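You operate a simulated robot arm through the tools that you are given. There is no shell and no other tool. Be economical: measure what you need, move in short steps, check, and stop when the job is done.

You are at the controls of a simulated two-armed robot. One attempt, no reset.

Task
Press the code reader button two times. Put the green brush from the front of the receiving bench on the green wiper pad. Shut the tester wash door. Take the teal pad on the top of the far junction lid and put it away on the top of the side stand. The order is free. Set down upright: teal pad.
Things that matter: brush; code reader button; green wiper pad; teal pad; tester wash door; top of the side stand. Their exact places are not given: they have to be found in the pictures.

It is judged by the outcome, as a careful person would: the job done as asked, and still so three seconds after it is handed in. It fails if anything else is knocked over, pushed out of place, dropped, spilled or broken. A push-on lid holds only when it is set on centred and level and pressed home; a screw cap is set on level and turned clockwise until tight.

Robot
Two 7-joint arms with two-finger grippers on one trunk, on a base that drives. Base frame: it is fixed to the floor where the robot stands at the start and does not move with it; the origin is under the middle of the robot, x ahead of it, y to its left, z up. Lengths are in mm, angles in degrees, forces in N, time in s.
The left shoulder is at the start at [60, 123, 995], the right one opposite. With the tool pointing down near the work surface each hand reaches from about 360 to 800 mm from the robot's upright axis, wherever it stands, measured 20 degrees to its own side. Places, roughly: brush [500, 2500, 1000]; code reader button [600, 100, 1000]; green wiper pad [500, 2000, 1000]; teal pad (5x5x6 cm) [-1700, -2900, 900]; tester wash door [-1800, 3600, 500]; top of the side stand (25x42 cm) [-1120, 2380, 760]. Payload 1.47 kg a hand.
The tool frame of a hand sits at the grasp point between the pads (the TCP): z along the fingers, y along the line on which they close. The tips reach 16 mm beyond it. The gripper opens to 87 mm. The gripper's body begins 55 mm behind the TCP.
Orientation is that of the tool frame in the base frame, as [roll, pitch, yaw] about the fixed x, y, z axes, in that order (R = Rz(yaw) Ry(pitch) Rx(roll)). With the fingers straight down and closing along the base's y, the tool's x points along the base's -x, its y along +y and its z along -z.

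Tools
- The arms move only by the tool arm_command. It takes "left_targets", "right_targets" or both (then of equal length, played together; a hand with none holds still); each is one flat list of numbers, 7 for each row, row after row: the turn, a rotation vector about the tool's x, y, z in units of 5 degrees (1.0 is 5 degrees), then the shift along the tool's x, y, z in units of 20 mm (1.0 is 20 mm), then the opening, from 0 (shut) to 1 (fully open). In form: [ax, ay, az, tx, ty, tz, grip, ax, ay, az, tx, ty, tz, grip, ...]. A call has 1 to 20 rows; each row shifts and turns the commanded pose from where the row before left it, along the tool's axes as they then stand. A call with a number of a shift or a turn outside -1 to 1 is refused whole. Each row takes 0.2 s and may step no farther than 50 mm and 8.6 degrees from the row before; otherwise, or with a gripper value out of range, the whole call is refused. A pose out of reach is approached as far as the arm can. The call stops where the force on the tool passes 40 N (or 10 N more than at its start, if that is more) or the arm is blocked; 0.2 s more then pass. The fingers move at their own pace (about 153 mm/s each) and stop on an object; they squeeze with about 28 N. The grip force told is the motor's: it shows also when the fingers shut on nothing. Time passes only in rows, and 0.2 s behind the last, so rows that do not move let the fingers close. The reply holds the time, the measured pose of the TCP, the force on the tool along the base axes, the opening and the grip force, in the units named above and with some noise, with the torque about the TCP (base axes, N m) and any sound that the robot's microphone picked up.
- Cameras (640 x 400 px; columns grow to the right, rows downward): "scene" is now at [100.2, 18.9, 1585]; the picture's right is [0.18, -0.98, 0.00], its down [-0.43, -0.08, -0.90] and it looks along [0.88, 0.17, -0.44] (base axes); focal length 260 px, centre (320, 200). "left" rides on the left gripper at [73, -12, -90] in its tool frame; the picture's right is [0.16, 0.99, 0.00], its down [-0.72, 0.12, -0.68] and it looks along [-0.67, 0.11, 0.73] (tool axes); focal length 247 px, centre (320, 200). "right" rides on the right gripper at [73, 12, -90] in its tool frame; the picture's right is [-0.16, 0.99, 0.00], its down [-0.72, -0.12, -0.68] and it looks along [-0.67, -0.11, 0.73] (tool axes); focal length 247 px, centre (320, 200).
- camera(camera): a new picture of that camera. The clock stands still meanwhile.
- lift_body(by): slides the trunk up (or, below 0, down) by that many mm; the arms and the scene camera ride with it, the base frame stays. It gives what a move gives, with no picture.
- roll_base(legs): drives the robot by 1 to 6 legs, each [ahead, left, turn to the left] in mm, mm and degrees, along the robot's own axes; the way and the turn of a leg run together, so that a leg with both is an arc; at most 1500 mm and 180 degrees a leg. The arms and the cameras ride along, it lands a little off, and it stops where it bumps. It gives what a move gives.
- turn_head(pan, tilt): turns the head with the scene camera to pan (to the left, within 120 degrees either way) and tilt (down, from -29 to 69), counted from straight ahead of the robot. It gives what a move gives.
- point_at(camera, pixels): for up to 12 pixels [column, row] of the newest picture of that camera ("zoom" is the newest enlarged one), the place [x, y, z] in the base frame of the surface seen there, good to about 2 mm. The clock stands still meanwhile.
- enlarge(camera, box): a new picture of the part [left, top, right, bottom] of that camera's present view, enlarged. The clock stands still meanwhile.
- close_job(): hands the job in; it is judged then, once.

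Work in short steps. Measure before you move; look again where a grasp or a placing could have gone wrong, and mend it. You have 110 turns and 100 pictures in all, those below and enlarged ones among them. Open the grippers and draw the arms clear of the work before you hand the job in, unless the task says otherwise; then end with one line.

The tools are called after ">>>" as a command line: name --argument value ..., lists and objects as JSON in quotes. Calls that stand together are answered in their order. arm_command: Moves the arms, as the interface text tells. Its arguments: {"type":"object","properties":{"left_targets":{"type":"array"},"right_targets":{"type":"array"}},"required":[]} The other tools are called the same way: lift_body (by) slides the trunk up or down; roll_base (legs) drives the base; turn_head (pan, tilt) turns the head that bears the scene camera; camera (camera) takes a picture; point_at (camera, pixels) gives the place of the surface under pixels of a picture; enlarge (camera, box) takes an enlarged picture of a part of a camera's view; close_job () hands the job in.

At the start:

```text
t: 0.0
left_position: [496.4, 291.0, 1380.7]
left_tool_rot: [-180.0, 0.0, -179.9]
left_force: [0.2, -0.7, 0.1]
left_ft_torque: [0.01, 0.0, 0.01]
left_finger_gap: 87.1
left_grasp_force: 0.0
right_position: [372.5, -126.2, 1335.3]
right_tool_rot: [-180.0, 0.0, 180.0]
right_force: [0.2, 0.2, -0.3]
right_ft_torque: [-0.02, 0.01, 0.0]
right_finger_gap: 87.0
right_grasp_force: 0.0
trunk travel left (down, up): [-150.0, 80.0]
robot x, y, heading: [0.9, 0.6, 0.2]
head pan, tilt: [10.6, 26.3]
```

scene: 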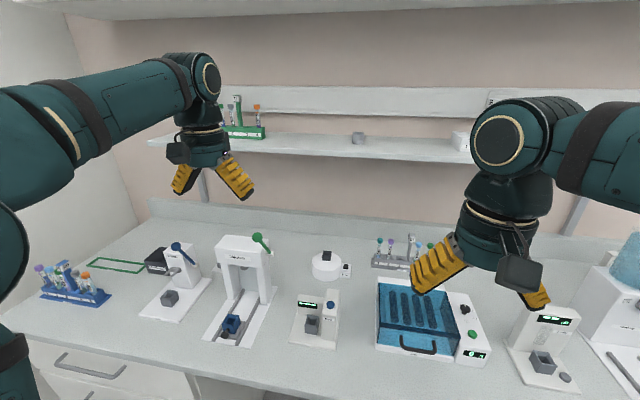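
right: 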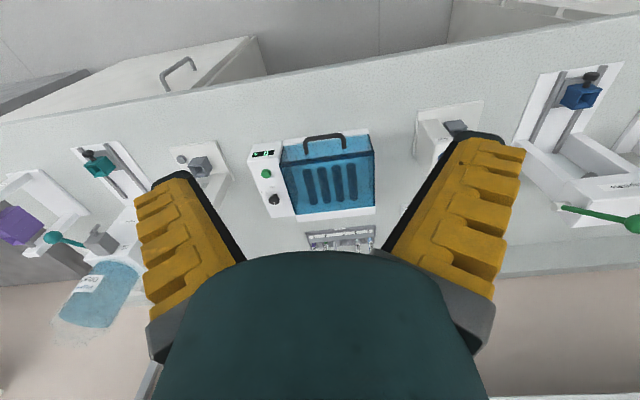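
left: 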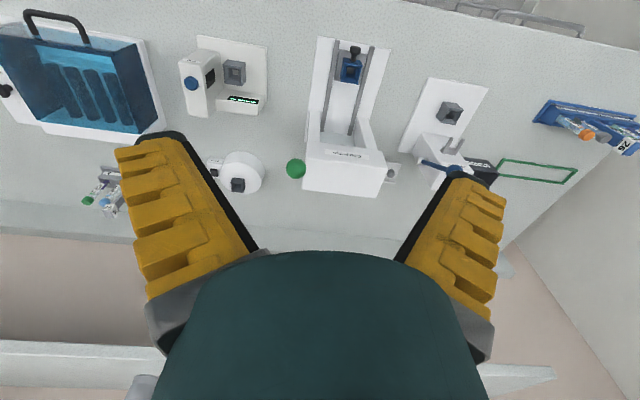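

The device near (318,318) with a display and a blue button at (330,305) may be the code reader; I enlarge it and measure.

>>> enlarge --camera "scene" --box '[270, 230, 370, 360]'

>>> enlarge --camera "left" --box '[160, 20, 280, 200]'

>>> point_at --camera "scene" --pixels '[[330, 305], [307, 304], [312, 325], [333, 292], [325, 265], [347, 270], [566, 376], [470, 334]]'

```text
3.08 times, centred on (320, 295) of scene
```

zoom: 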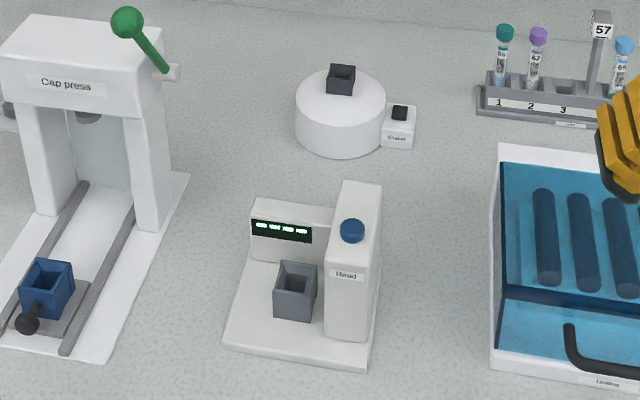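

```text
2.22 times, centred on (220, 110) of left
```

zoom: 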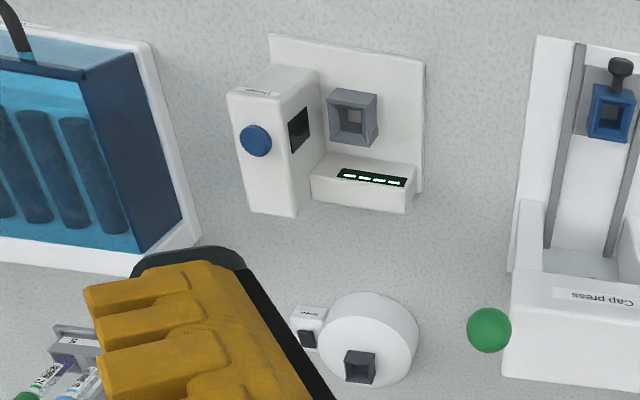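

```text
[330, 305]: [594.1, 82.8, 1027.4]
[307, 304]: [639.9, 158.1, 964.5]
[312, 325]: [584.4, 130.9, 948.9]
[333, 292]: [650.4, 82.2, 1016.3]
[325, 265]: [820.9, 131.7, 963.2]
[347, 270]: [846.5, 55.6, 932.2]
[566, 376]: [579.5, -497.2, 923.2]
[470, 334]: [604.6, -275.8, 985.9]
```

The "Read" button is at about [594, 83, 1027]. I bring the left hand over it with the fingers shut.

>>> arm_command --left_targets '[0, 0, 0, -0.445, -0.945, 0, 0, 0, 0, 0, -0.445, -0.945, 0, 0, 0, 0, 0, -0.445, -0.945, 0, 0, 0, 0, 0, -0.445, -0.945, 0, 0, 0, 0, 0, -0.445, -0.945, 0, 0, 0, 0, 0, -0.445, -0.945, 0, 0, 0, 0, 0, -0.445, -0.945, 0, 0, 0, 0, 0, -0.445, -0.945, 0, 0, 0, 0, 0, -0.445, -0.945, 0, 0, 0, 0, 0, -0.445, -0.945, 0, 0, 0, 0, 0, -0.445, -0.945, 0, 0, 0, 0, 0, 0, 0, 1, 0, 0, 0, 0, 0, 0, 1, 0, 0, 0, 0, 0, 0, 1, 0, 0, 0, 0, 0, 0, 1, 0, 0, 0, 0, 0, 0, 1, 0, 0, 0, 0, 0, 0, 1, 0, 0, 0, 0, 0, 0, 1, 0, 0, 0, 0, 0, 0, 1, 0]'

>>> arm_command --left_targets '[0, 0, 0, 0, 0, 1, 0, 0, 0, 0, 0, 0, 1, 0, 0, 0, 0, 0, 0, 1, 0, 0, 0, 0, 0, 0, 1, 0, 0, 0, 0, 0, 0, 1, 0, 0, 0, 0, 0, 0, 1, 0, 0, 0, 0, 0, 0, 0.5, 0, 0, 0, 0, 0, 0, 0, 0]'

>>> camera --camera "left"

```text
t: 4.0
left_position: [595.2, 83.8, 1219.7]
left_tool_rot: [-180.0, 0.0, -180.0]
left_force: [-0.6, -0.2, 0.0]
left_ft_torque: [0.02, 0.0, -0.02]
left_finger_gap: 0.2
left_grasp_force: 28.0
right_position: [372.7, -124.5, 1335.0]
right_tool_rot: [-179.9, 0.0, 180.0]
right_force: [-0.1, 0.6, 0.0]
right_ft_torque: [0.01, -0.01, -0.04]
right_finger_gap: 86.9
right_grasp_force: 0.1
trunk travel left (down, up): [-150.0, 80.0]
robot x, y, heading: [2.9, -2.5, 0.2]
head pan, tilt: [10.6, 26.3]
```

```text
t: 5.8
left_position: [593.6, 85.7, 1091.9]
left_tool_rot: [180.0, -0.1, -179.9]
left_force: [0.3, 0.3, -0.3]
left_ft_torque: [0.03, 0.04, 0.02]
left_finger_gap: 0.1
left_grasp_force: 28.5
right_position: [372.8, -124.2, 1336.8]
right_tool_rot: [-180.0, 0.0, 180.0]
right_force: [-0.2, -1.2, -0.1]
right_ft_torque: [-0.01, -0.03, -0.01]
right_finger_gap: 87.0
right_grasp_force: 0.1
trunk travel left (down, up): [-150.0, 80.0]
robot x, y, heading: [-1.5, 0.7, -0.0]
head pan, tilt: [10.6, 26.3]
```

```text
94 pictures are left
```

left: 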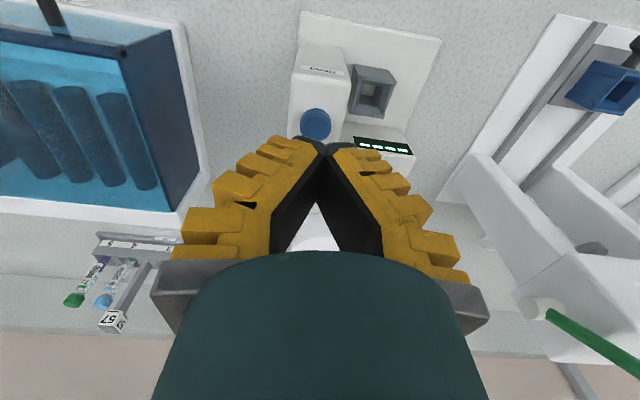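

The button shows at (315,122); I measure its centre and rim.

>>> point_at --camera "left" --pixels '[[315, 118], [304, 120], [327, 120], [315, 111], [315, 132], [296, 100]]'

```text
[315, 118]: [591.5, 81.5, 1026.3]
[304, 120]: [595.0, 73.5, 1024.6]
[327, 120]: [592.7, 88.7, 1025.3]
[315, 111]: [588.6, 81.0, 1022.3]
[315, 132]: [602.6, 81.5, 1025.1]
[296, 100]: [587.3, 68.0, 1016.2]
```

Centre is about [595, 81, 1026], so the tips touch at TCP z≈1042. I shift 4 mm to the right and go down slowly to press.

>>> arm_command --left_targets '[0, 0, 0, -0.05, -0.2, 1, 0, 0, 0, 0, 0, 0, 1, 0, 0, 0, 0, 0, 0, 0.3, 0, 0, 0, 0, 0, 0, 0.1, 0, 0, 0, 0, 0, 0, 0.1, 0, 0, 0, 0, 0, 0, 0.1, 0, 0, 0, 0, 0, 0, 0, 0]'

```text
t: 7.4
left_position: [593.9, 79.2, 1039.0]
left_tool_rot: [-179.9, 0.0, -180.0]
left_force: [0.4, -0.4, 0.0]
left_ft_torque: [0.03, 0.02, -0.03]
left_finger_gap: 0.2
left_grasp_force: 28.1
right_position: [372.2, -124.2, 1335.4]
right_tool_rot: [-180.0, 0.0, 180.0]
right_force: [0.3, 0.4, 0.2]
right_ft_torque: [0.0, -0.02, 0.02]
right_finger_gap: 87.0
right_grasp_force: 0.0
trunk travel left (down, up): [-150.0, 80.0]
robot x, y, heading: [-0.3, 1.8, 0.3]
head pan, tilt: [10.6, 26.3]
```

No contact yet at 1039; I continue in 1.5 mm steps.

>>> arm_command --left_targets '[0, 0, 0, 0, 0, 0.08, 0, 0, 0, 0, 0, 0, 0.08, 0, 0, 0, 0, 0, 0, 0.08, 0]'

```text
t: 8.2
left_position: [595.3, 79.2, 1034.1]
left_tool_rot: [-179.9, 0.2, 180.0]
left_force: [0.1, 0.3, 2.0]
left_ft_torque: [0.03, -0.02, 0.03]
left_finger_gap: 6.0
left_grasp_force: 28.1
right_position: [373.2, -124.3, 1335.6]
right_tool_rot: [-180.0, 0.0, -180.0]
right_force: [0.4, 0.5, -0.2]
right_ft_torque: [0.0, 0.01, -0.02]
right_finger_gap: 87.2
right_grasp_force: 0.1
trunk travel left (down, up): [-150.0, 80.0]
robot x, y, heading: [-0.8, 0.5, -0.1]
head pan, tilt: [10.6, 26.3]
heard: click
```

A click: the first press. I raise and look at the display and the fingers before the second press.

>>> arm_command --left_targets '[0, 0, 0, 0, 0, -0.5, 0, 0, 0, 0, 0, 0, -0.5, 0, 0, 0, 0, 0, 0, 0, 0]'

>>> camera --camera "left"

```text
t: 9.0
left_position: [594.6, 80.7, 1053.1]
left_tool_rot: [-180.0, 0.0, 179.9]
left_force: [-0.4, -0.7, -0.1]
left_ft_torque: [-0.04, -0.02, 0.03]
left_finger_gap: 0.0
left_grasp_force: 28.3
right_position: [371.9, -124.4, 1335.0]
right_tool_rot: [-180.0, 0.0, 180.0]
right_force: [0.0, -0.5, -0.7]
right_ft_torque: [-0.02, 0.0, -0.03]
right_finger_gap: 86.9
right_grasp_force: 0.0
trunk travel left (down, up): [-150.0, 80.0]
robot x, y, heading: [-0.1, -2.8, 0.1]
head pan, tilt: [10.6, 26.3]
```

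```text
93 pictures are left
```

left: 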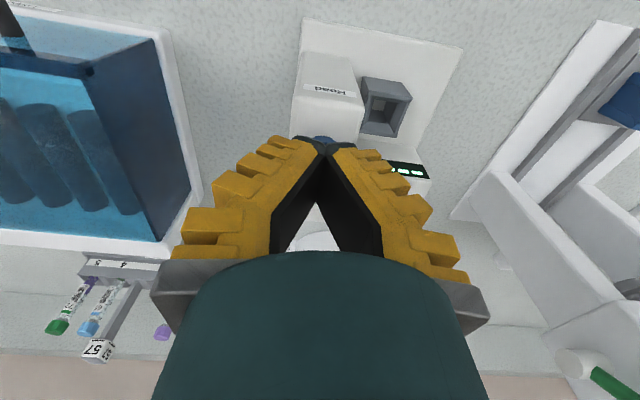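

Fingers shut and clear; second press by the same depth.

>>> arm_command --left_targets '[0, 0, 0, 0, 0, 0.5, 0, 0, 0, 0, 0, 0, 0.34, 0, 0, 0, 0, 0, 0, 0.08, 0, 0, 0, 0, 0, 0, 0.08, 0]'

```text
t: 10.0
left_position: [595.3, 78.7, 1034.7]
left_tool_rot: [179.9, 0.1, 179.9]
left_force: [0.4, 1.2, 2.3]
left_ft_torque: [0.01, 0.02, -0.04]
left_finger_gap: 5.9
left_grasp_force: 28.1
right_position: [373.1, -124.0, 1335.4]
right_tool_rot: [-180.0, 0.0, 180.0]
right_force: [-0.6, 0.5, -0.3]
right_ft_torque: [-0.01, 0.0, 0.01]
right_finger_gap: 86.9
right_grasp_force: 0.1
trunk travel left (down, up): [-150.0, 80.0]
robot x, y, heading: [-1.6, -1.2, 0.1]
head pan, tilt: [10.6, 26.3]
heard: click
```

Second click. I raise the arm well clear (340 mm) and pull it back toward the robot for driving.

>>> arm_command --left_targets '[0, 0, 0, 0, 0, -1, 0, 0, 0, 0, 0, 0, -1, 0, 0, 0, 0, 0, 0, -1, 0, 0, 0, 0, 0, 0, -1, 0, 0, 0, 0, 0, 0, -1, 0, 0, 0, 0, 0, 0, -1, 0, 0, 0, 0, 0, 0, -1, 0, 0, 0, 0, 0, 0, -1, 0, 0, 0, 0, 0.8, 1, -0.5, 0, 0, 0, 0, 0.8, 1, -0.5, 0, 0, 0, 0, 0.8, 1, -0.5, 0, 0, 0, 0, 0.8, 1, -0.5, 0, 0, 0, 0, 0.8, 1, -0.5, 0, 0, 0, 0, 0.8, 1, -0.5, 0, 0, 0, 0, 0.8, 1, -0.5, 0, 0, 0, 0, 0.8, 0.5, -0.5, 0, 0, 0, 0, 0.8, 0, -0.5, 0, 0, 0, 0, 0.8, 0, -0.5, 0, 0, 0, 0, 0.8, 0, -0.5, 0, 0, 0, 0, 0.8, 0, -0.5, 0]'

>>> turn_head --pan 90 --tilt 25

>>> camera --camera "scene"

```text
t: 14.2
left_position: [402.7, 229.0, 1314.9]
left_tool_rot: [180.0, 0.0, 180.0]
left_force: [0.2, -1.0, 0.0]
left_ft_torque: [-0.01, -0.01, -0.02]
left_finger_gap: 0.0
left_grasp_force: 28.2
right_position: [371.4, -123.7, 1336.2]
right_tool_rot: [180.0, 0.0, -180.0]
right_force: [-1.0, -0.1, 0.2]
right_ft_torque: [0.01, -0.03, 0.0]
right_finger_gap: 86.9
right_grasp_force: 0.0
trunk travel left (down, up): [-150.0, 80.0]
robot x, y, heading: [-1.3, 1.3, 0.1]
head pan, tilt: [10.6, 26.3]
```

```text
t: 15.7
left_position: [402.9, 229.0, 1314.9]
left_tool_rot: [180.0, 0.0, -180.0]
left_force: [0.2, 0.8, 0.1]
left_ft_torque: [0.01, -0.03, 0.05]
left_finger_gap: 0.2
left_grasp_force: 28.3
right_position: [372.5, -124.5, 1335.5]
right_tool_rot: [-179.9, 0.0, 180.0]
right_force: [0.2, 0.9, 0.1]
right_ft_torque: [0.0, 0.03, -0.04]
right_finger_gap: 87.0
right_grasp_force: 0.2
trunk travel left (down, up): [-150.0, 80.0]
robot x, y, heading: [-3.0, 1.4, -0.1]
head pan, tilt: [90.0, 25.0]
```

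```text
92 pictures are left
```

scene: 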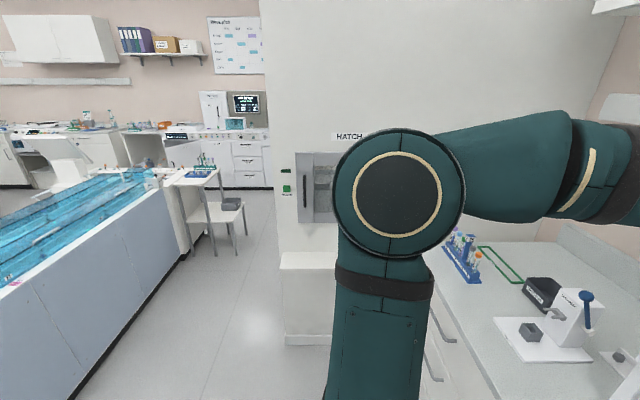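

A wall with a hatch stands at the end of this bench; the passage runs behind. I measure key points and look farther left/behind.

>>> point_at --camera "scene" --pixels '[[265, 235], [283, 300], [197, 177], [230, 205], [150, 230], [240, 280], [235, 150], [310, 300], [20, 300], [70, 390], [175, 245], [290, 340]]'

>>> turn_head --pan 120 --tilt 25

>>> camera --camera "scene"

```text
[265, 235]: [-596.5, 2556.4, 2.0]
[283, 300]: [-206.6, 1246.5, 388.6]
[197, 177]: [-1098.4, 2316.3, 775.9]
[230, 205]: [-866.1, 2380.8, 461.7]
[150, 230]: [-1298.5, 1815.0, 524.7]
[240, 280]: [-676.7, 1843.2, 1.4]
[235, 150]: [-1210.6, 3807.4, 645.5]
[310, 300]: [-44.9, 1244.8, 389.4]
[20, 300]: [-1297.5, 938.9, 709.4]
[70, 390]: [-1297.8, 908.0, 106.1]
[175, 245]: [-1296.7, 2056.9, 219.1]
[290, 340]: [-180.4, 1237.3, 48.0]
```

```text
t: 16.7
left_position: [403.9, 229.0, 1313.4]
left_tool_rot: [-179.9, 0.0, -179.9]
left_force: [0.6, 1.0, 0.1]
left_ft_torque: [-0.02, 0.03, 0.0]
left_finger_gap: 0.0
left_grasp_force: 27.6
right_position: [371.8, -124.6, 1335.5]
right_tool_rot: [179.9, -0.1, 180.0]
right_force: [-0.5, -0.8, -0.4]
right_ft_torque: [0.03, 0.0, 0.0]
right_finger_gap: 87.0
right_grasp_force: 0.1
trunk travel left (down, up): [-150.0, 80.0]
robot x, y, heading: [-1.2, 0.1, 0.1]
head pan, tilt: [120.0, 25.0]
```

```text
91 pictures are left
```

scene: 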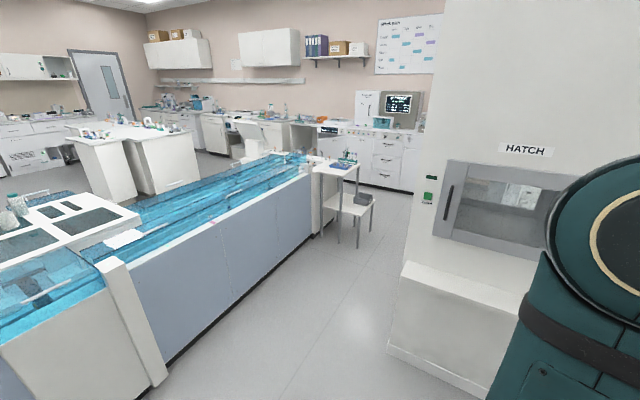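

The conveyor's front is at x≈-1297 and the side stand is near [-1100,2320,776]. I look to the right-rear for the teal pad side.

>>> turn_head --pan -120 --tilt 20

>>> camera --camera "scene"

```text
t: 20.1
left_position: [403.9, 228.9, 1314.3]
left_tool_rot: [-179.9, 0.1, -180.0]
left_force: [0.0, 0.1, -0.2]
left_ft_torque: [0.01, 0.0, 0.0]
left_finger_gap: 0.0
left_grasp_force: 28.4
right_position: [373.0, -124.4, 1336.7]
right_tool_rot: [179.9, 0.0, 179.9]
right_force: [0.5, 0.8, -0.6]
right_ft_torque: [0.03, 0.01, 0.03]
right_finger_gap: 87.1
right_grasp_force: 0.1
trunk travel left (down, up): [-150.0, 80.0]
robot x, y, heading: [-2.6, -3.9, -0.1]
head pan, tilt: [-120.0, 20.0]
```

```text
90 pictures are left
```

scene: 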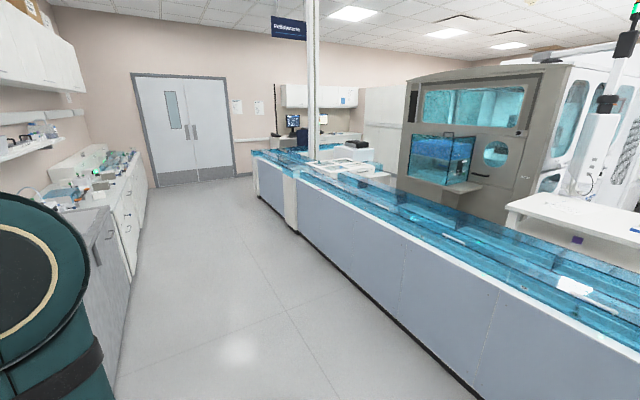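

>>> enlarge --camera "scene" --box '[230, 120, 430, 245]'

>>> point_at --camera "scene" --pixels '[[292, 230], [305, 166], [345, 165], [258, 190], [105, 230], [220, 215], [272, 205], [320, 155], [115, 280]]'

```text
3.20 times, centred on (330, 182) of scene
```

zoom: 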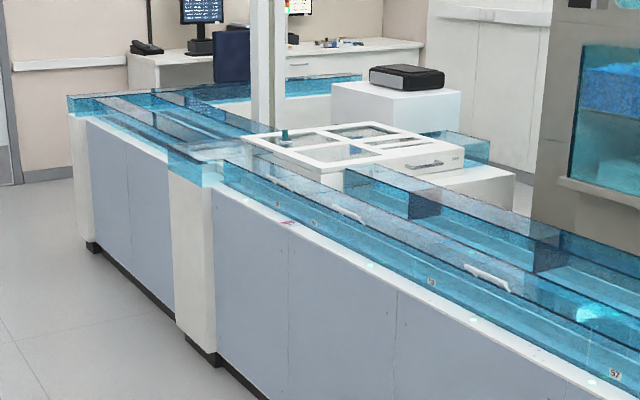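

```text
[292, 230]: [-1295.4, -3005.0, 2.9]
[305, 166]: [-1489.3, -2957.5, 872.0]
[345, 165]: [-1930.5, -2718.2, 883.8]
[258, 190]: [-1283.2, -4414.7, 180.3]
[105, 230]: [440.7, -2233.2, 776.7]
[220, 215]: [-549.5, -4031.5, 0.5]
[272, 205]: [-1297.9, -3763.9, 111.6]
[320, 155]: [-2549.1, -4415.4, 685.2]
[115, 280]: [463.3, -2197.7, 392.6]
```

A small teal object sits on the white junction lid, at about (319,163). I back away from the bench, turn around and slide towards it, staying well off the conveyor.

>>> roll_base --legs '[[-550, 0, 0], [0, 0, 180], [0, 1400, 0], [0, 1350, 0]]'

>>> turn_head --pan 0 --tilt 30

>>> camera --camera "scene"

```text
t: 54.6
left_position: [-882.5, -3027.5, 1313.0]
left_tool_rot: [180.0, -0.1, 1.6]
left_force: [0.1, 0.2, -0.4]
left_ft_torque: [0.0, 0.0, -0.03]
left_finger_gap: 0.0
left_grasp_force: 27.9
right_position: [-862.3, -2674.0, 1335.9]
right_tool_rot: [179.9, 0.0, 1.7]
right_force: [0.6, -0.1, 1.4]
right_ft_torque: [-0.01, 0.04, 0.02]
right_finger_gap: 86.8
right_grasp_force: 0.1
trunk travel left (down, up): [-150.0, 80.0]
robot x, y, heading: [-483.9, -2786.8, -178.2]
head pan, tilt: [-120.0, 20.0]
```

```text
t: 56.6
left_position: [-882.1, -3026.3, 1313.4]
left_tool_rot: [-180.0, 0.0, 1.6]
left_force: [-0.5, -0.6, -0.3]
left_ft_torque: [0.04, 0.0, 0.03]
left_finger_gap: 0.0
left_grasp_force: 28.2
right_position: [-861.7, -2672.4, 1335.6]
right_tool_rot: [-180.0, 0.0, 1.8]
right_force: [-0.2, 0.3, -0.4]
right_ft_torque: [0.0, -0.05, 0.03]
right_finger_gap: 86.9
right_grasp_force: 0.1
trunk travel left (down, up): [-150.0, 80.0]
robot x, y, heading: [-483.5, -2787.5, -178.4]
head pan, tilt: [0.0, 30.0]
```

```text
88 pictures are left
```

scene: 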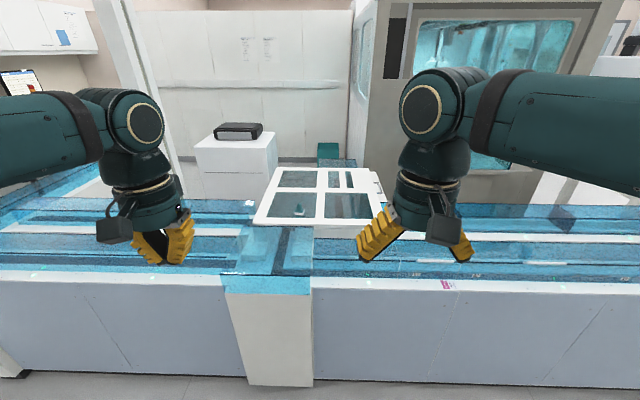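

>>> enlarge --camera "scene" --box '[220, 150, 400, 270]'

>>> point_at --camera "scene" --pixels '[[300, 210], [300, 206], [257, 222], [310, 225], [378, 215], [296, 195], [240, 265], [150, 60], [180, 170], [306, 200], [345, 180], [235, 300]]'

```text
3.33 times, centred on (310, 210) of scene
```

zoom: 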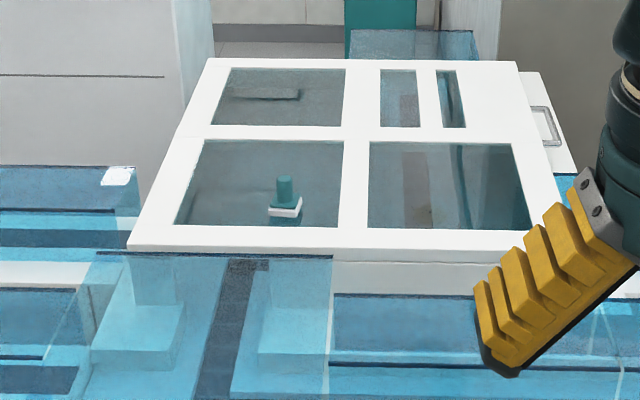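

```text
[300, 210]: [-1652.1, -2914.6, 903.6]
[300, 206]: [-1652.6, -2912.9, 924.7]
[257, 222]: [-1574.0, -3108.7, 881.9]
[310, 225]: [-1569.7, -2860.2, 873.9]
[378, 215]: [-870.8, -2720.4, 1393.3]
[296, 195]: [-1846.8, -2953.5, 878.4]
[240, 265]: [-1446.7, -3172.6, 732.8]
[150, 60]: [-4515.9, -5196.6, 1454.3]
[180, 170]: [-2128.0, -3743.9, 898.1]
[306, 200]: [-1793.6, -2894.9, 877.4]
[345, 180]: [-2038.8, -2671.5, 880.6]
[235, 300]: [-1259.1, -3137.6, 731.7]
```

The teal pad (white base, teal knob) stands at about [-1653, -2914], base on z≈880, top ≈ 938. I drive ahead so the left hand can reach it, leaving space before the conveyor.

>>> roll_base --legs '[[450, -140, -1.7]]'

>>> turn_head --pan 20 --tilt 45

>>> camera --camera "scene"

>>> camera --camera "left"

```text
t: 59.4
left_position: [-1337.5, -2878.1, 1314.1]
left_tool_rot: [-179.9, -0.1, -0.2]
left_force: [0.2, 0.3, -0.1]
left_ft_torque: [0.01, 0.0, 0.01]
left_finger_gap: 0.0
left_grasp_force: 28.3
right_position: [-1305.3, -2525.0, 1335.7]
right_tool_rot: [-179.9, -0.1, -0.2]
right_force: [-0.9, 0.6, 0.2]
right_ft_torque: [0.03, 0.0, 0.01]
right_finger_gap: 86.8
right_grasp_force: 0.2
trunk travel left (down, up): [-150.0, 80.0]
robot x, y, heading: [-933.8, -2651.8, 180.0]
head pan, tilt: [0.0, 30.0]
```

```text
t: 60.2
left_position: [-1336.2, -2879.0, 1313.8]
left_tool_rot: [179.9, 0.0, -0.2]
left_force: [-0.8, -0.1, 0.4]
left_ft_torque: [0.0, 0.01, -0.05]
left_finger_gap: 0.0
left_grasp_force: 27.6
right_position: [-1305.3, -2525.9, 1335.8]
right_tool_rot: [-180.0, -0.1, -0.1]
right_force: [-0.3, 0.1, -0.6]
right_ft_torque: [0.04, 0.01, 0.0]
right_finger_gap: 86.8
right_grasp_force: 0.1
trunk travel left (down, up): [-150.0, 80.0]
robot x, y, heading: [-933.0, -2650.4, 179.9]
head pan, tilt: [20.0, 45.0]
```

```text
86 pictures are left
```

scene: 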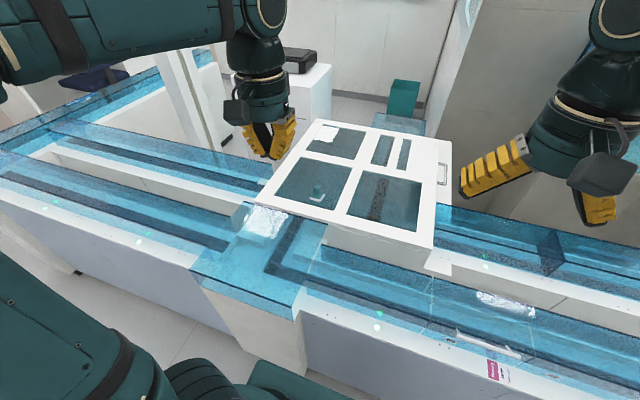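

```text
85 pictures are left
```

left: 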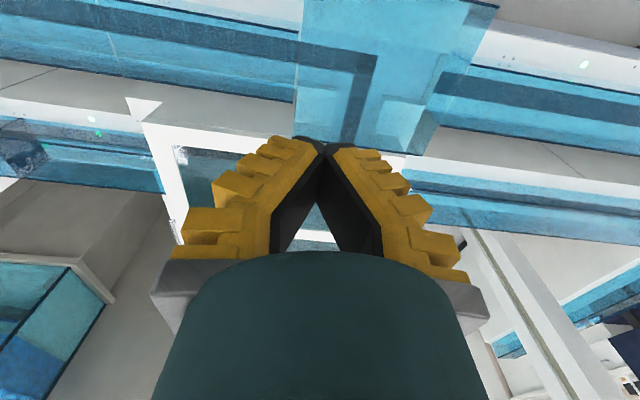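

I enlarge the pad in the scene view and measure.

>>> enlarge --camera "scene" --box '[290, 170, 350, 220]'

```text
8.00 times, centred on (320, 195) of scene
```

zoom: 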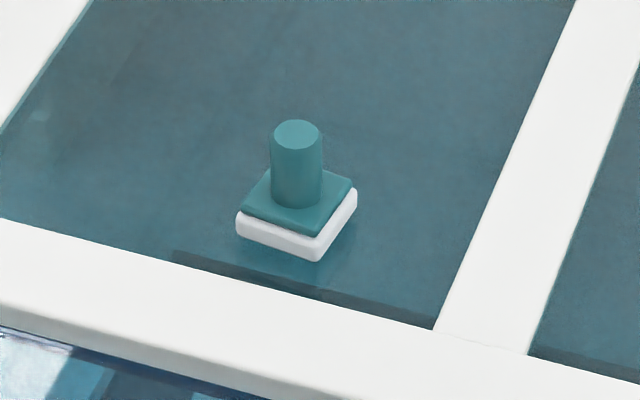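

>>> point_at --camera "zoom" --pixels '[[297, 135], [275, 135], [317, 135], [297, 123], [318, 259], [237, 228], [356, 192], [320, 235], [245, 211], [353, 182], [295, 180], [250, 255]]'

```text
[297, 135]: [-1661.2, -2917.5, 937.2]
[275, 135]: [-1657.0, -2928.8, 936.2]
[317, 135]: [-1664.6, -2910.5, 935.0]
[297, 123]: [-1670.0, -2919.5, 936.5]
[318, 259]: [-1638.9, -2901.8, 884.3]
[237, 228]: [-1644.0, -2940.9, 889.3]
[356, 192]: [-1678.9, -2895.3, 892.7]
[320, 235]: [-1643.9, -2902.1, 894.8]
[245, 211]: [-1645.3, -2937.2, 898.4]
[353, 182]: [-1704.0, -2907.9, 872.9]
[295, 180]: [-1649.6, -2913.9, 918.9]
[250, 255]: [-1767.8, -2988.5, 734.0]
```

Knob centre ≈ [-1662, -2918], top 937. I move the left hand over it, open, descending to a hover at about z 1000.

>>> arm_command --left_targets '[0, 0, 0, -0.959, 0.115, 0.5, 0.7, 0, 0, 0, -0.959, 0.115, 0.5, 0.7, 0, 0, 0, -0.959, 0.115, 0.5, 0.7, 0, 0, 0, -0.959, 0.115, 0.5, 0.7, 0, 0, 0, -0.959, 0.115, 0.5, 0.7, 0, 0, 0, -0.959, 0.115, 0.5, 0.7, 0, 0, 0, -0.959, 0.115, 0.5, 0.7, 0, 0, 0, -0.959, 0.115, 0.5, 0.7, 0, 0, 0, -0.959, 0.115, 0.5, 0.7, 0, 0, 0, -0.959, 0.115, 0.5, 0.7, 0, 0, 0, -0.959, 0.115, 0.5, 0.7, 0, 0, 0, -0.959, 0.115, 0.5, 0.7, 0, 0, 0, -0.959, 0.115, 0.5, 0.7, 0, 0, 0, -0.959, 0.115, 0.5, 0.7, 0, 0, 0, -0.959, 0.115, 0.5, 0.7, 0, 0, 0, -0.959, 0.115, 0.5, 0.7, 0, 0, 0, -0.959, 0.115, 0.5, 0.7]'

>>> arm_command --left_targets '[0, 0, 0, 0, 0, 1, 0.7, 0, 0, 0, 0, 0, 1, 0.7, 0, 0, 0, 0, 0, 1, 0.7, 0, 0, 0, 0, 0, 1, 0.7, 0, 0, 0, 0, 0, 1, 0.7, 0, 0, 0, 0, 0, 1, 0.7, 0, 0, 0, 0, 0, 1, 0.7, 0, 0, 0, 0, 0, 0, 0.7]'

>>> camera --camera "left"

```text
t: 63.8
left_position: [-1662.8, -2917.3, 1142.2]
left_tool_rot: [-180.0, -0.2, -0.3]
left_force: [0.4, -0.3, -0.5]
left_ft_torque: [0.01, -0.01, -0.02]
left_finger_gap: 65.5
left_grasp_force: 3.0
right_position: [-1306.3, -2525.6, 1335.4]
right_tool_rot: [-179.9, 0.0, -0.2]
right_force: [-0.9, 0.9, 0.5]
right_ft_torque: [-0.01, -0.04, -0.02]
right_finger_gap: 87.0
right_grasp_force: 0.0
trunk travel left (down, up): [-150.0, 80.0]
robot x, y, heading: [-934.5, -2650.0, 180.0]
head pan, tilt: [20.0, 45.0]
```

```text
t: 65.6
left_position: [-1662.3, -2917.9, 1004.2]
left_tool_rot: [-180.0, 0.0, -0.2]
left_force: [0.0, -0.7, -0.4]
left_ft_torque: [0.01, 0.0, 0.0]
left_finger_gap: 65.3
left_grasp_force: 3.9
right_position: [-1304.9, -2525.7, 1335.7]
right_tool_rot: [179.9, 0.0, -0.2]
right_force: [-0.2, 0.1, 0.1]
right_ft_torque: [-0.01, -0.03, 0.0]
right_finger_gap: 87.1
right_grasp_force: 0.1
trunk travel left (down, up): [-150.0, 80.0]
robot x, y, heading: [-932.9, -2651.2, 179.9]
head pan, tilt: [20.0, 45.0]
```

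```text
83 pictures are left
```

left: 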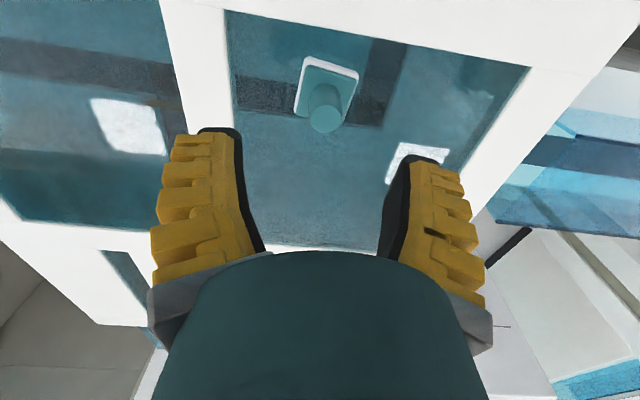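

The knob top is at (325,118); I measure it from this closer view.

>>> point_at --camera "left" --pixels '[[325, 120], [311, 120], [339, 120], [325, 107], [325, 131], [303, 90], [352, 90]]'

```text
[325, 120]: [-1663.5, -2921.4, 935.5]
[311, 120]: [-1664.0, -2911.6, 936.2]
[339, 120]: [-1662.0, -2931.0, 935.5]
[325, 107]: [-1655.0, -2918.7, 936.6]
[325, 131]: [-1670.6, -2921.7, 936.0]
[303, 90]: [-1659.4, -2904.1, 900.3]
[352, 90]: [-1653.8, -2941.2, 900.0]
```

Centre [-1663, -2921]. I shift 3 mm, descend to TCP z≈921 and close.

>>> arm_command --left_targets '[0, 0, 0, 0, 0.17, 0.85, 0.7, 0, 0, 0, 0, 0, 0.85, 0.7, 0, 0, 0, 0, 0, 0.85, 0.7, 0, 0, 0, 0, 0, 0.8, 0.7, 0, 0, 0, 0, 0, 0.8, 0.7, 0, 0, 0, 0, 0, 0, 0.7, 0, 0, 0, 0, 0, 0, 0, 0, 0, 0, 0, 0, 0, 0, 0, 0, 0, 0, 0, 0, 0, 0, 0, 0, 0, 0, 0, 0]'

>>> arm_command --left_targets '[0, 0, 0, 0, 0, -0.5, 0, 0, 0, 0, 0, 0, -1, 0, 0, 0, 0, 0, 0, -1, 0, 0, 0, 0, 0, 0, -1, 0, 0, 0, 0, 0, 0, -1, 0, 0, 0, 0, 0, 0, -1, 0]'

>>> camera --camera "left"

```text
t: 67.8
left_position: [-1663.4, -2919.7, 921.8]
left_tool_rot: [180.0, 0.1, -0.2]
left_force: [0.5, -0.4, 7.1]
left_ft_torque: [0.06, -0.17, -0.03]
left_finger_gap: 14.6
left_grasp_force: 27.9
right_position: [-1304.3, -2524.9, 1335.1]
right_tool_rot: [-180.0, 0.0, -0.1]
right_force: [0.1, 0.0, 0.0]
right_ft_torque: [0.02, 0.01, 0.0]
right_finger_gap: 86.9
right_grasp_force: 0.0
trunk travel left (down, up): [-150.0, 80.0]
robot x, y, heading: [-929.5, -2651.9, 179.8]
head pan, tilt: [20.0, 45.0]
```

```text
t: 69.2
left_position: [-1662.0, -2918.6, 1032.1]
left_tool_rot: [179.9, 0.0, -0.4]
left_force: [0.0, -0.2, -1.2]
left_ft_torque: [-0.01, -0.05, -0.01]
left_finger_gap: 10.1
left_grasp_force: 28.3
right_position: [-1304.1, -2523.8, 1336.1]
right_tool_rot: [-179.9, 0.0, -0.2]
right_force: [-0.1, 0.2, 0.4]
right_ft_torque: [-0.01, 0.02, 0.02]
right_finger_gap: 86.7
right_grasp_force: 0.1
trunk travel left (down, up): [-150.0, 80.0]
robot x, y, heading: [-932.2, -2648.1, 179.8]
head pan, tilt: [20.0, 45.0]
```

```text
82 pictures are left
```

left: 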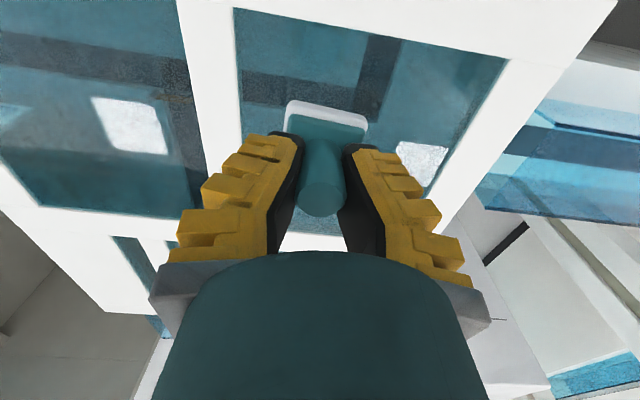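

The pad is lifted but the gap reading fell from 14.6 to 10.1; I measure where it sits in the fingers.

>>> enlarge --camera "left" --box '[240, 80, 400, 240]'

>>> point_at --camera "left" --pixels '[[321, 200], [305, 195], [340, 195], [290, 108], [364, 125], [325, 125], [321, 215], [280, 140], [352, 155]]'

>>> enlarge --camera "scene" --box '[250, 60, 400, 220]'

```text
2.50 times, centred on (320, 160) of left
```

zoom: 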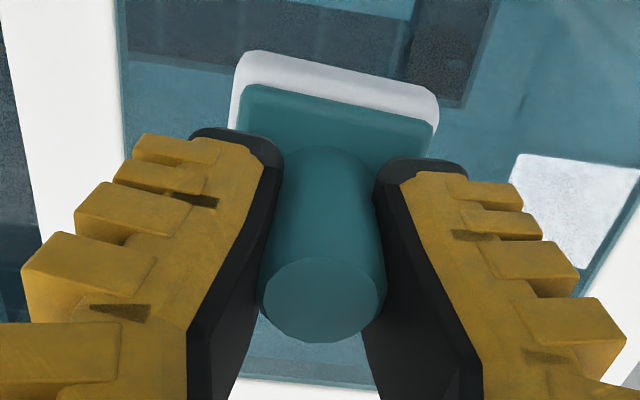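

```text
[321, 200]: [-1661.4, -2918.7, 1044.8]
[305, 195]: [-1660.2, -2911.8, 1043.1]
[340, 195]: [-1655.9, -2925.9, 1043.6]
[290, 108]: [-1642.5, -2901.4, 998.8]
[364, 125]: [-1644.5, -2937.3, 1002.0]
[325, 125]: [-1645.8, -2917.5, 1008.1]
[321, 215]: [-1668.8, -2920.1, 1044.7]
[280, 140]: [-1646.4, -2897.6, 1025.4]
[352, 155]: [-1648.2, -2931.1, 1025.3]
```

```text
2.50 times, centred on (325, 140) of scene
```

zoom: 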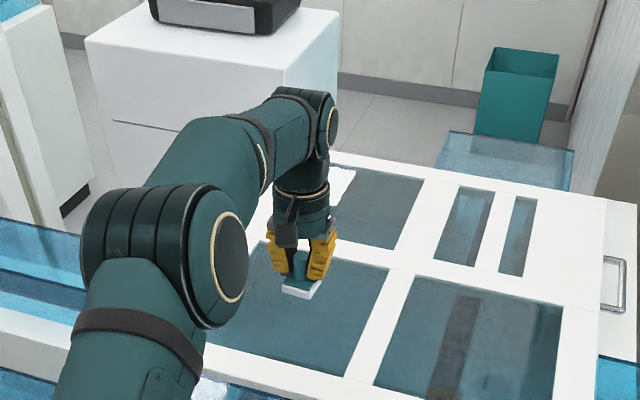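

It is firmly held by the knob, level; its bottom is ≈44 mm below the TCP. I raise and retract the arm for driving.

>>> arm_command --left_targets '[0, 0, 0, 0, 0, -1, 0, 0, 0, 0, 0, 0, -1, 0, 0, 0, 0, 0, 0, -1, 0, 0, 0, 0, 0, 0, -1, 0, 0, 0, 0, 0.95, -0.1, -0.6, 0, 0, 0, 0, 0.95, -0.1, -0.6, 0, 0, 0, 0, 0.95, -0.1, -0.6, 0, 0, 0, 0, 0.95, -0.1, -0.6, 0, 0, 0, 0, 0.95, -0.1, -0.6, 0, 0, 0, 0, 0.95, -0.1, -0.6, 0, 0, 0, 0, 0.95, -0.1, -0.6, 0, 0, 0, 0, 0.95, -0.1, -0.6, 0, 0, 0, 0, 0.95, -0.1, -0.6, 0, 0, 0, 0, 0.95, -0.1, -0.6, 0, 0, 0, 0, 0.95, -0.1, -0.6, 0, 0, 0, 0, 0.95, -0.1, -0.6, 0, 0, 0, 0, 0.95, -0.1, -0.6, 0, 0, 0, 0, 0.95, -0.1, -0.6, 0, 0, 0, 0, 0.95, -0.1, -0.6, 0, 0, 0, 0, 0.95, -0.1, -0.6, 0]'

```text
t: 73.4
left_position: [-1356.4, -2889.6, 1304.0]
left_tool_rot: [-180.0, 0.2, -0.3]
left_force: [1.0, -0.4, 0.4]
left_ft_torque: [0.02, -0.01, -0.01]
left_finger_gap: 9.6
left_grasp_force: 27.9
right_position: [-1302.9, -2525.8, 1336.2]
right_tool_rot: [180.0, 0.0, -0.2]
right_force: [0.9, -0.6, 0.0]
right_ft_torque: [-0.02, 0.01, 0.0]
right_finger_gap: 87.0
right_grasp_force: 0.0
trunk travel left (down, up): [-150.0, 80.0]
robot x, y, heading: [-935.0, -2652.2, 179.8]
head pan, tilt: [20.0, 45.0]
```

Now I back off a bit and slide along the aisle (x≈-750) toward the side stand, stopping at y≈1700 to look.

>>> roll_base --legs '[[-185, 0, 0], [0, -1450, 0], [0, -1450, 0], [0, -1400, 0]]'

>>> turn_head --pan -70 --tilt 30

>>> camera --camera "scene"

>>> camera --camera "left"

```text
t: 112.0
left_position: [-1226.2, 1388.1, 1303.3]
left_tool_rot: [180.0, 0.0, 2.4]
left_force: [-0.9, -0.2, 0.2]
left_ft_torque: [0.02, -0.01, 0.01]
left_finger_gap: 9.1
left_grasp_force: 28.2
right_position: [-1191.5, 1753.8, 1335.9]
right_tool_rot: [-179.9, 0.0, 2.2]
right_force: [-0.3, -0.3, -0.5]
right_ft_torque: [-0.01, -0.01, 0.0]
right_finger_gap: 87.5
right_grasp_force: 0.0
trunk travel left (down, up): [-150.0, 80.0]
robot x, y, heading: [-813.2, 1644.8, -177.6]
head pan, tilt: [20.0, 45.0]
```

```text
t: 113.6
left_position: [-1227.2, 1387.7, 1301.8]
left_tool_rot: [180.0, 0.0, 2.3]
left_force: [0.2, -0.6, -0.4]
left_ft_torque: [-0.01, 0.02, 0.0]
left_finger_gap: 8.9
left_grasp_force: 28.5
right_position: [-1190.7, 1753.8, 1336.3]
right_tool_rot: [-180.0, 0.0, 2.4]
right_force: [-0.1, -0.2, -0.3]
right_ft_torque: [-0.02, 0.01, -0.01]
right_finger_gap: 87.3
right_grasp_force: 0.1
trunk travel left (down, up): [-150.0, 80.0]
robot x, y, heading: [-811.4, 1646.2, -177.9]
head pan, tilt: [-70.0, 30.0]
```

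```text
79 pictures are left
```

scene: 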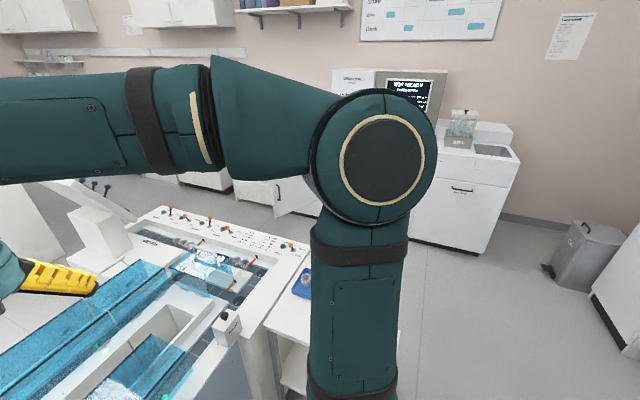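

```text
78 pictures are left
```

left: 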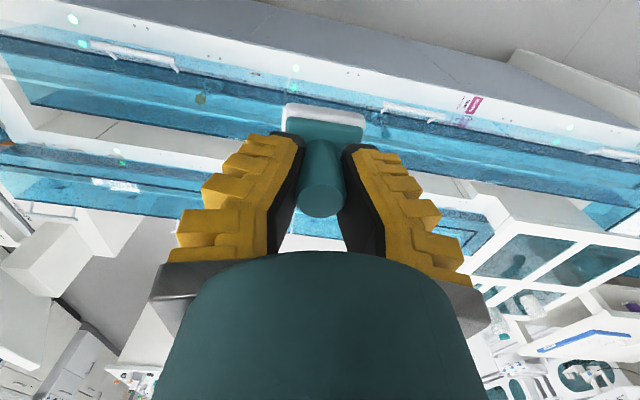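

The right arm blocks the view of the stand; I pan to -110 to see the free floor behind right.

>>> turn_head --pan -115 --tilt 35

>>> camera --camera "scene"

```text
t: 114.7
left_position: [-1227.7, 1386.8, 1302.9]
left_tool_rot: [-179.9, 0.0, 2.4]
left_force: [0.6, -0.4, -0.3]
left_ft_torque: [0.01, -0.02, -0.01]
left_finger_gap: 9.5
left_grasp_force: 27.8
right_position: [-1191.5, 1754.3, 1335.9]
right_tool_rot: [180.0, 0.0, 2.3]
right_force: [-0.1, -0.1, -0.4]
right_ft_torque: [0.01, 0.01, -0.01]
right_finger_gap: 86.7
right_grasp_force: 0.1
trunk travel left (down, up): [-150.0, 80.0]
robot x, y, heading: [-815.4, 1641.1, -177.8]
head pan, tilt: [-115.0, 35.0]
```

```text
77 pictures are left
```

scene: 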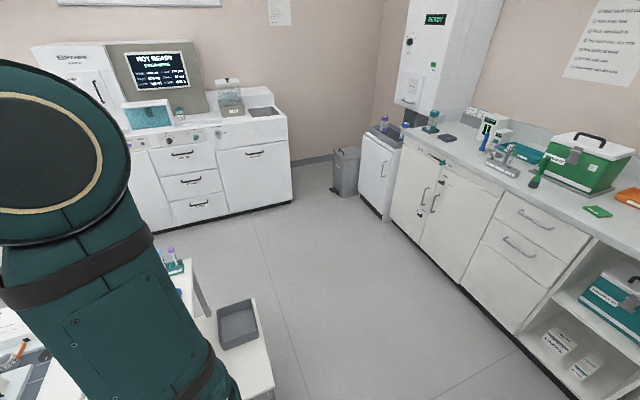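

The receiving bench is visible with a green brush at (537,175) and a green pad at (597,211). I measure several points.

>>> point_at --camera "scene" --pixels '[[535, 180], [597, 211], [548, 290], [260, 360], [180, 300], [170, 268], [210, 200], [345, 185], [470, 285], [200, 290], [275, 397], [490, 190]]'

>>> enlarge --camera "scene" --box '[440, 100, 640, 225]'

```text
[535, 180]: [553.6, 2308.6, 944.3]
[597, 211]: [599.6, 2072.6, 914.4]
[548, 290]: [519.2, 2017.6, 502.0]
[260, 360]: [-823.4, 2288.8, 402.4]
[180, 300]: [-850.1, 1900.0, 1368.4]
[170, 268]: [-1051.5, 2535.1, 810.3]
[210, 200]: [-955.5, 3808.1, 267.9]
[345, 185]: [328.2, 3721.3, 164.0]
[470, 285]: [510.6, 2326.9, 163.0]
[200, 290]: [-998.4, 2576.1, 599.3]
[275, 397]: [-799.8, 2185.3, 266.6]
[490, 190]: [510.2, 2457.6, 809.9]
```

```text
3.20 times, centred on (540, 162) of scene
```

zoom: 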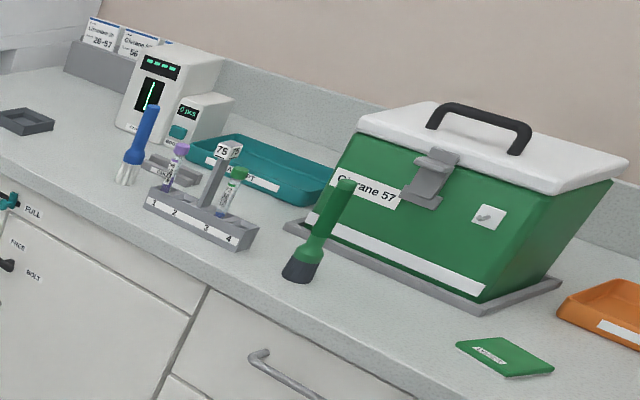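

The stand's lower shelf reaches x≈-800, so I park at x≈-480, y≈2570 facing it, left hand opposite the stand top.

>>> roll_base --legs '[[-330, 0, -2.2], [0, -920, 0]]'

>>> turn_head --pan 15 --tilt 45

>>> camera --camera "scene"

```text
t: 117.0
left_position: [-915.4, 1410.6, 1303.6]
left_tool_rot: [-180.0, 0.0, -0.1]
left_force: [-0.2, -0.4, -0.1]
left_ft_torque: [0.01, 0.0, 0.01]
left_finger_gap: 9.1
left_grasp_force: 28.4
right_position: [-863.2, 1776.8, 1335.4]
right_tool_rot: [180.0, -0.1, 0.0]
right_force: [-0.5, 0.3, -0.5]
right_ft_torque: [0.02, -0.03, 0.02]
right_finger_gap: 86.9
right_grasp_force: 0.0
trunk travel left (down, up): [-150.0, 80.0]
robot x, y, heading: [-489.6, 1649.4, 180.3]
head pan, tilt: [-115.0, 35.0]
stopped in leg 1: the robot was blocked; the commanded pose is now the measured one
```

```text
t: 119.1
left_position: [-913.9, 1411.1, 1302.5]
left_tool_rot: [179.9, 0.0, -0.1]
left_force: [0.3, -0.2, 0.1]
left_ft_torque: [0.01, 0.02, -0.03]
left_finger_gap: 9.4
left_grasp_force: 28.4
right_position: [-862.3, 1776.4, 1334.9]
right_tool_rot: [-180.0, 0.0, 0.0]
right_force: [0.6, 0.4, 0.4]
right_ft_torque: [-0.02, 0.0, -0.01]
right_finger_gap: 86.8
right_grasp_force: 0.1
trunk travel left (down, up): [-150.0, 80.0]
robot x, y, heading: [-487.9, 1651.8, 180.3]
head pan, tilt: [15.0, 45.0]
```

```text
75 pictures are left
```

scene: 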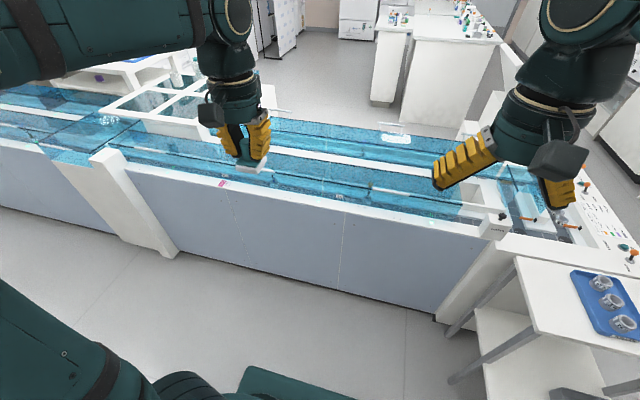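

The base bumped the wall corner behind (so its half length is ≈280). I measure the stand top, then choose to approach it facing +y instead.

>>> enlarge --camera "scene" --box '[440, 240, 640, 400]'

>>> point_at --camera "scene" --pixels '[[520, 260], [540, 330], [636, 350], [571, 270], [597, 332], [550, 300], [480, 310], [500, 390], [636, 292], [638, 340], [495, 225], [560, 390]]'

```text
2.50 times, centred on (540, 320) of scene
```

zoom: 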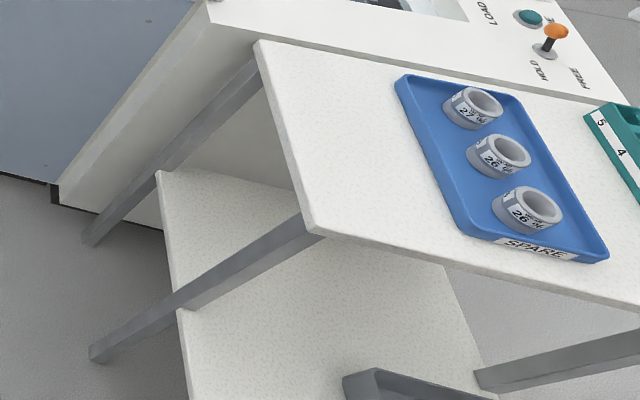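

```text
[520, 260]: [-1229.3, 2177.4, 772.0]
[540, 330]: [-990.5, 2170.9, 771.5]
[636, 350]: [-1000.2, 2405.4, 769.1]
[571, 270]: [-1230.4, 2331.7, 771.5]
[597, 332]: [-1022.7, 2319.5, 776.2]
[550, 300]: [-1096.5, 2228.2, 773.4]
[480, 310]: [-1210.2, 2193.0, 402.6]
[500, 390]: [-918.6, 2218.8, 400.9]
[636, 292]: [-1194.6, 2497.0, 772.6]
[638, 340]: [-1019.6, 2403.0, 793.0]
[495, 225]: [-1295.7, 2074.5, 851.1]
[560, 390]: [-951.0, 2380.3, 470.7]
```

Free strip on the stand top: y 2172–2305, x -1230..-990, z 772. I target [-1090, 2243]; I drive ahead, turn to face +y, and come near.

>>> roll_base --legs '[[290, 0, 0], [0, 0, -90], [130, 110, 0]]'

>>> turn_head --pan 20 --tilt 55

>>> camera --camera "scene"

```text
t: 126.1
left_position: [-1139.7, 2202.7, 1303.8]
left_tool_rot: [-180.0, 0.0, -89.0]
left_force: [-0.7, 0.7, -0.3]
left_ft_torque: [0.02, -0.01, 0.02]
left_finger_gap: 9.3
left_grasp_force: 28.2
right_position: [-776.3, 2158.2, 1335.1]
right_tool_rot: [-180.0, 0.0, -89.1]
right_force: [0.9, 0.5, -0.3]
right_ft_torque: [-0.02, -0.02, -0.01]
right_finger_gap: 87.0
right_grasp_force: 0.1
trunk travel left (down, up): [-150.0, 80.0]
robot x, y, heading: [-893.6, 1784.6, 90.6]
head pan, tilt: [15.0, 45.0]
```

```text
t: 126.8
left_position: [-1140.7, 2203.8, 1303.2]
left_tool_rot: [180.0, 0.0, -89.1]
left_force: [0.7, 0.4, -0.4]
left_ft_torque: [0.0, -0.02, -0.03]
left_finger_gap: 9.0
left_grasp_force: 28.3
right_position: [-774.5, 2157.2, 1335.8]
right_tool_rot: [179.9, 0.1, -89.2]
right_force: [0.1, -0.4, -0.9]
right_ft_torque: [0.0, -0.01, 0.0]
right_finger_gap: 87.0
right_grasp_force: 0.0
trunk travel left (down, up): [-150.0, 80.0]
robot x, y, heading: [-893.2, 1781.4, 90.8]
head pan, tilt: [20.0, 55.0]
```

```text
73 pictures are left
```

scene: 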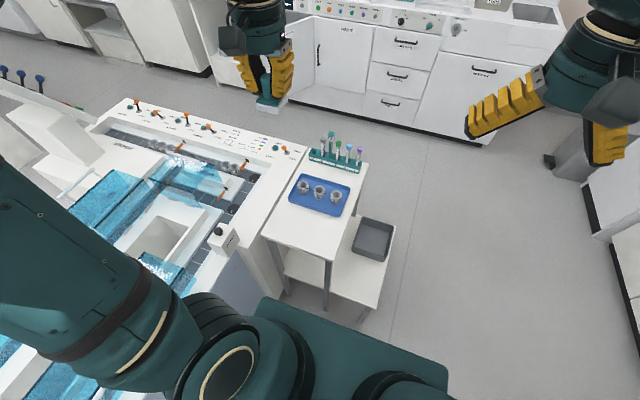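

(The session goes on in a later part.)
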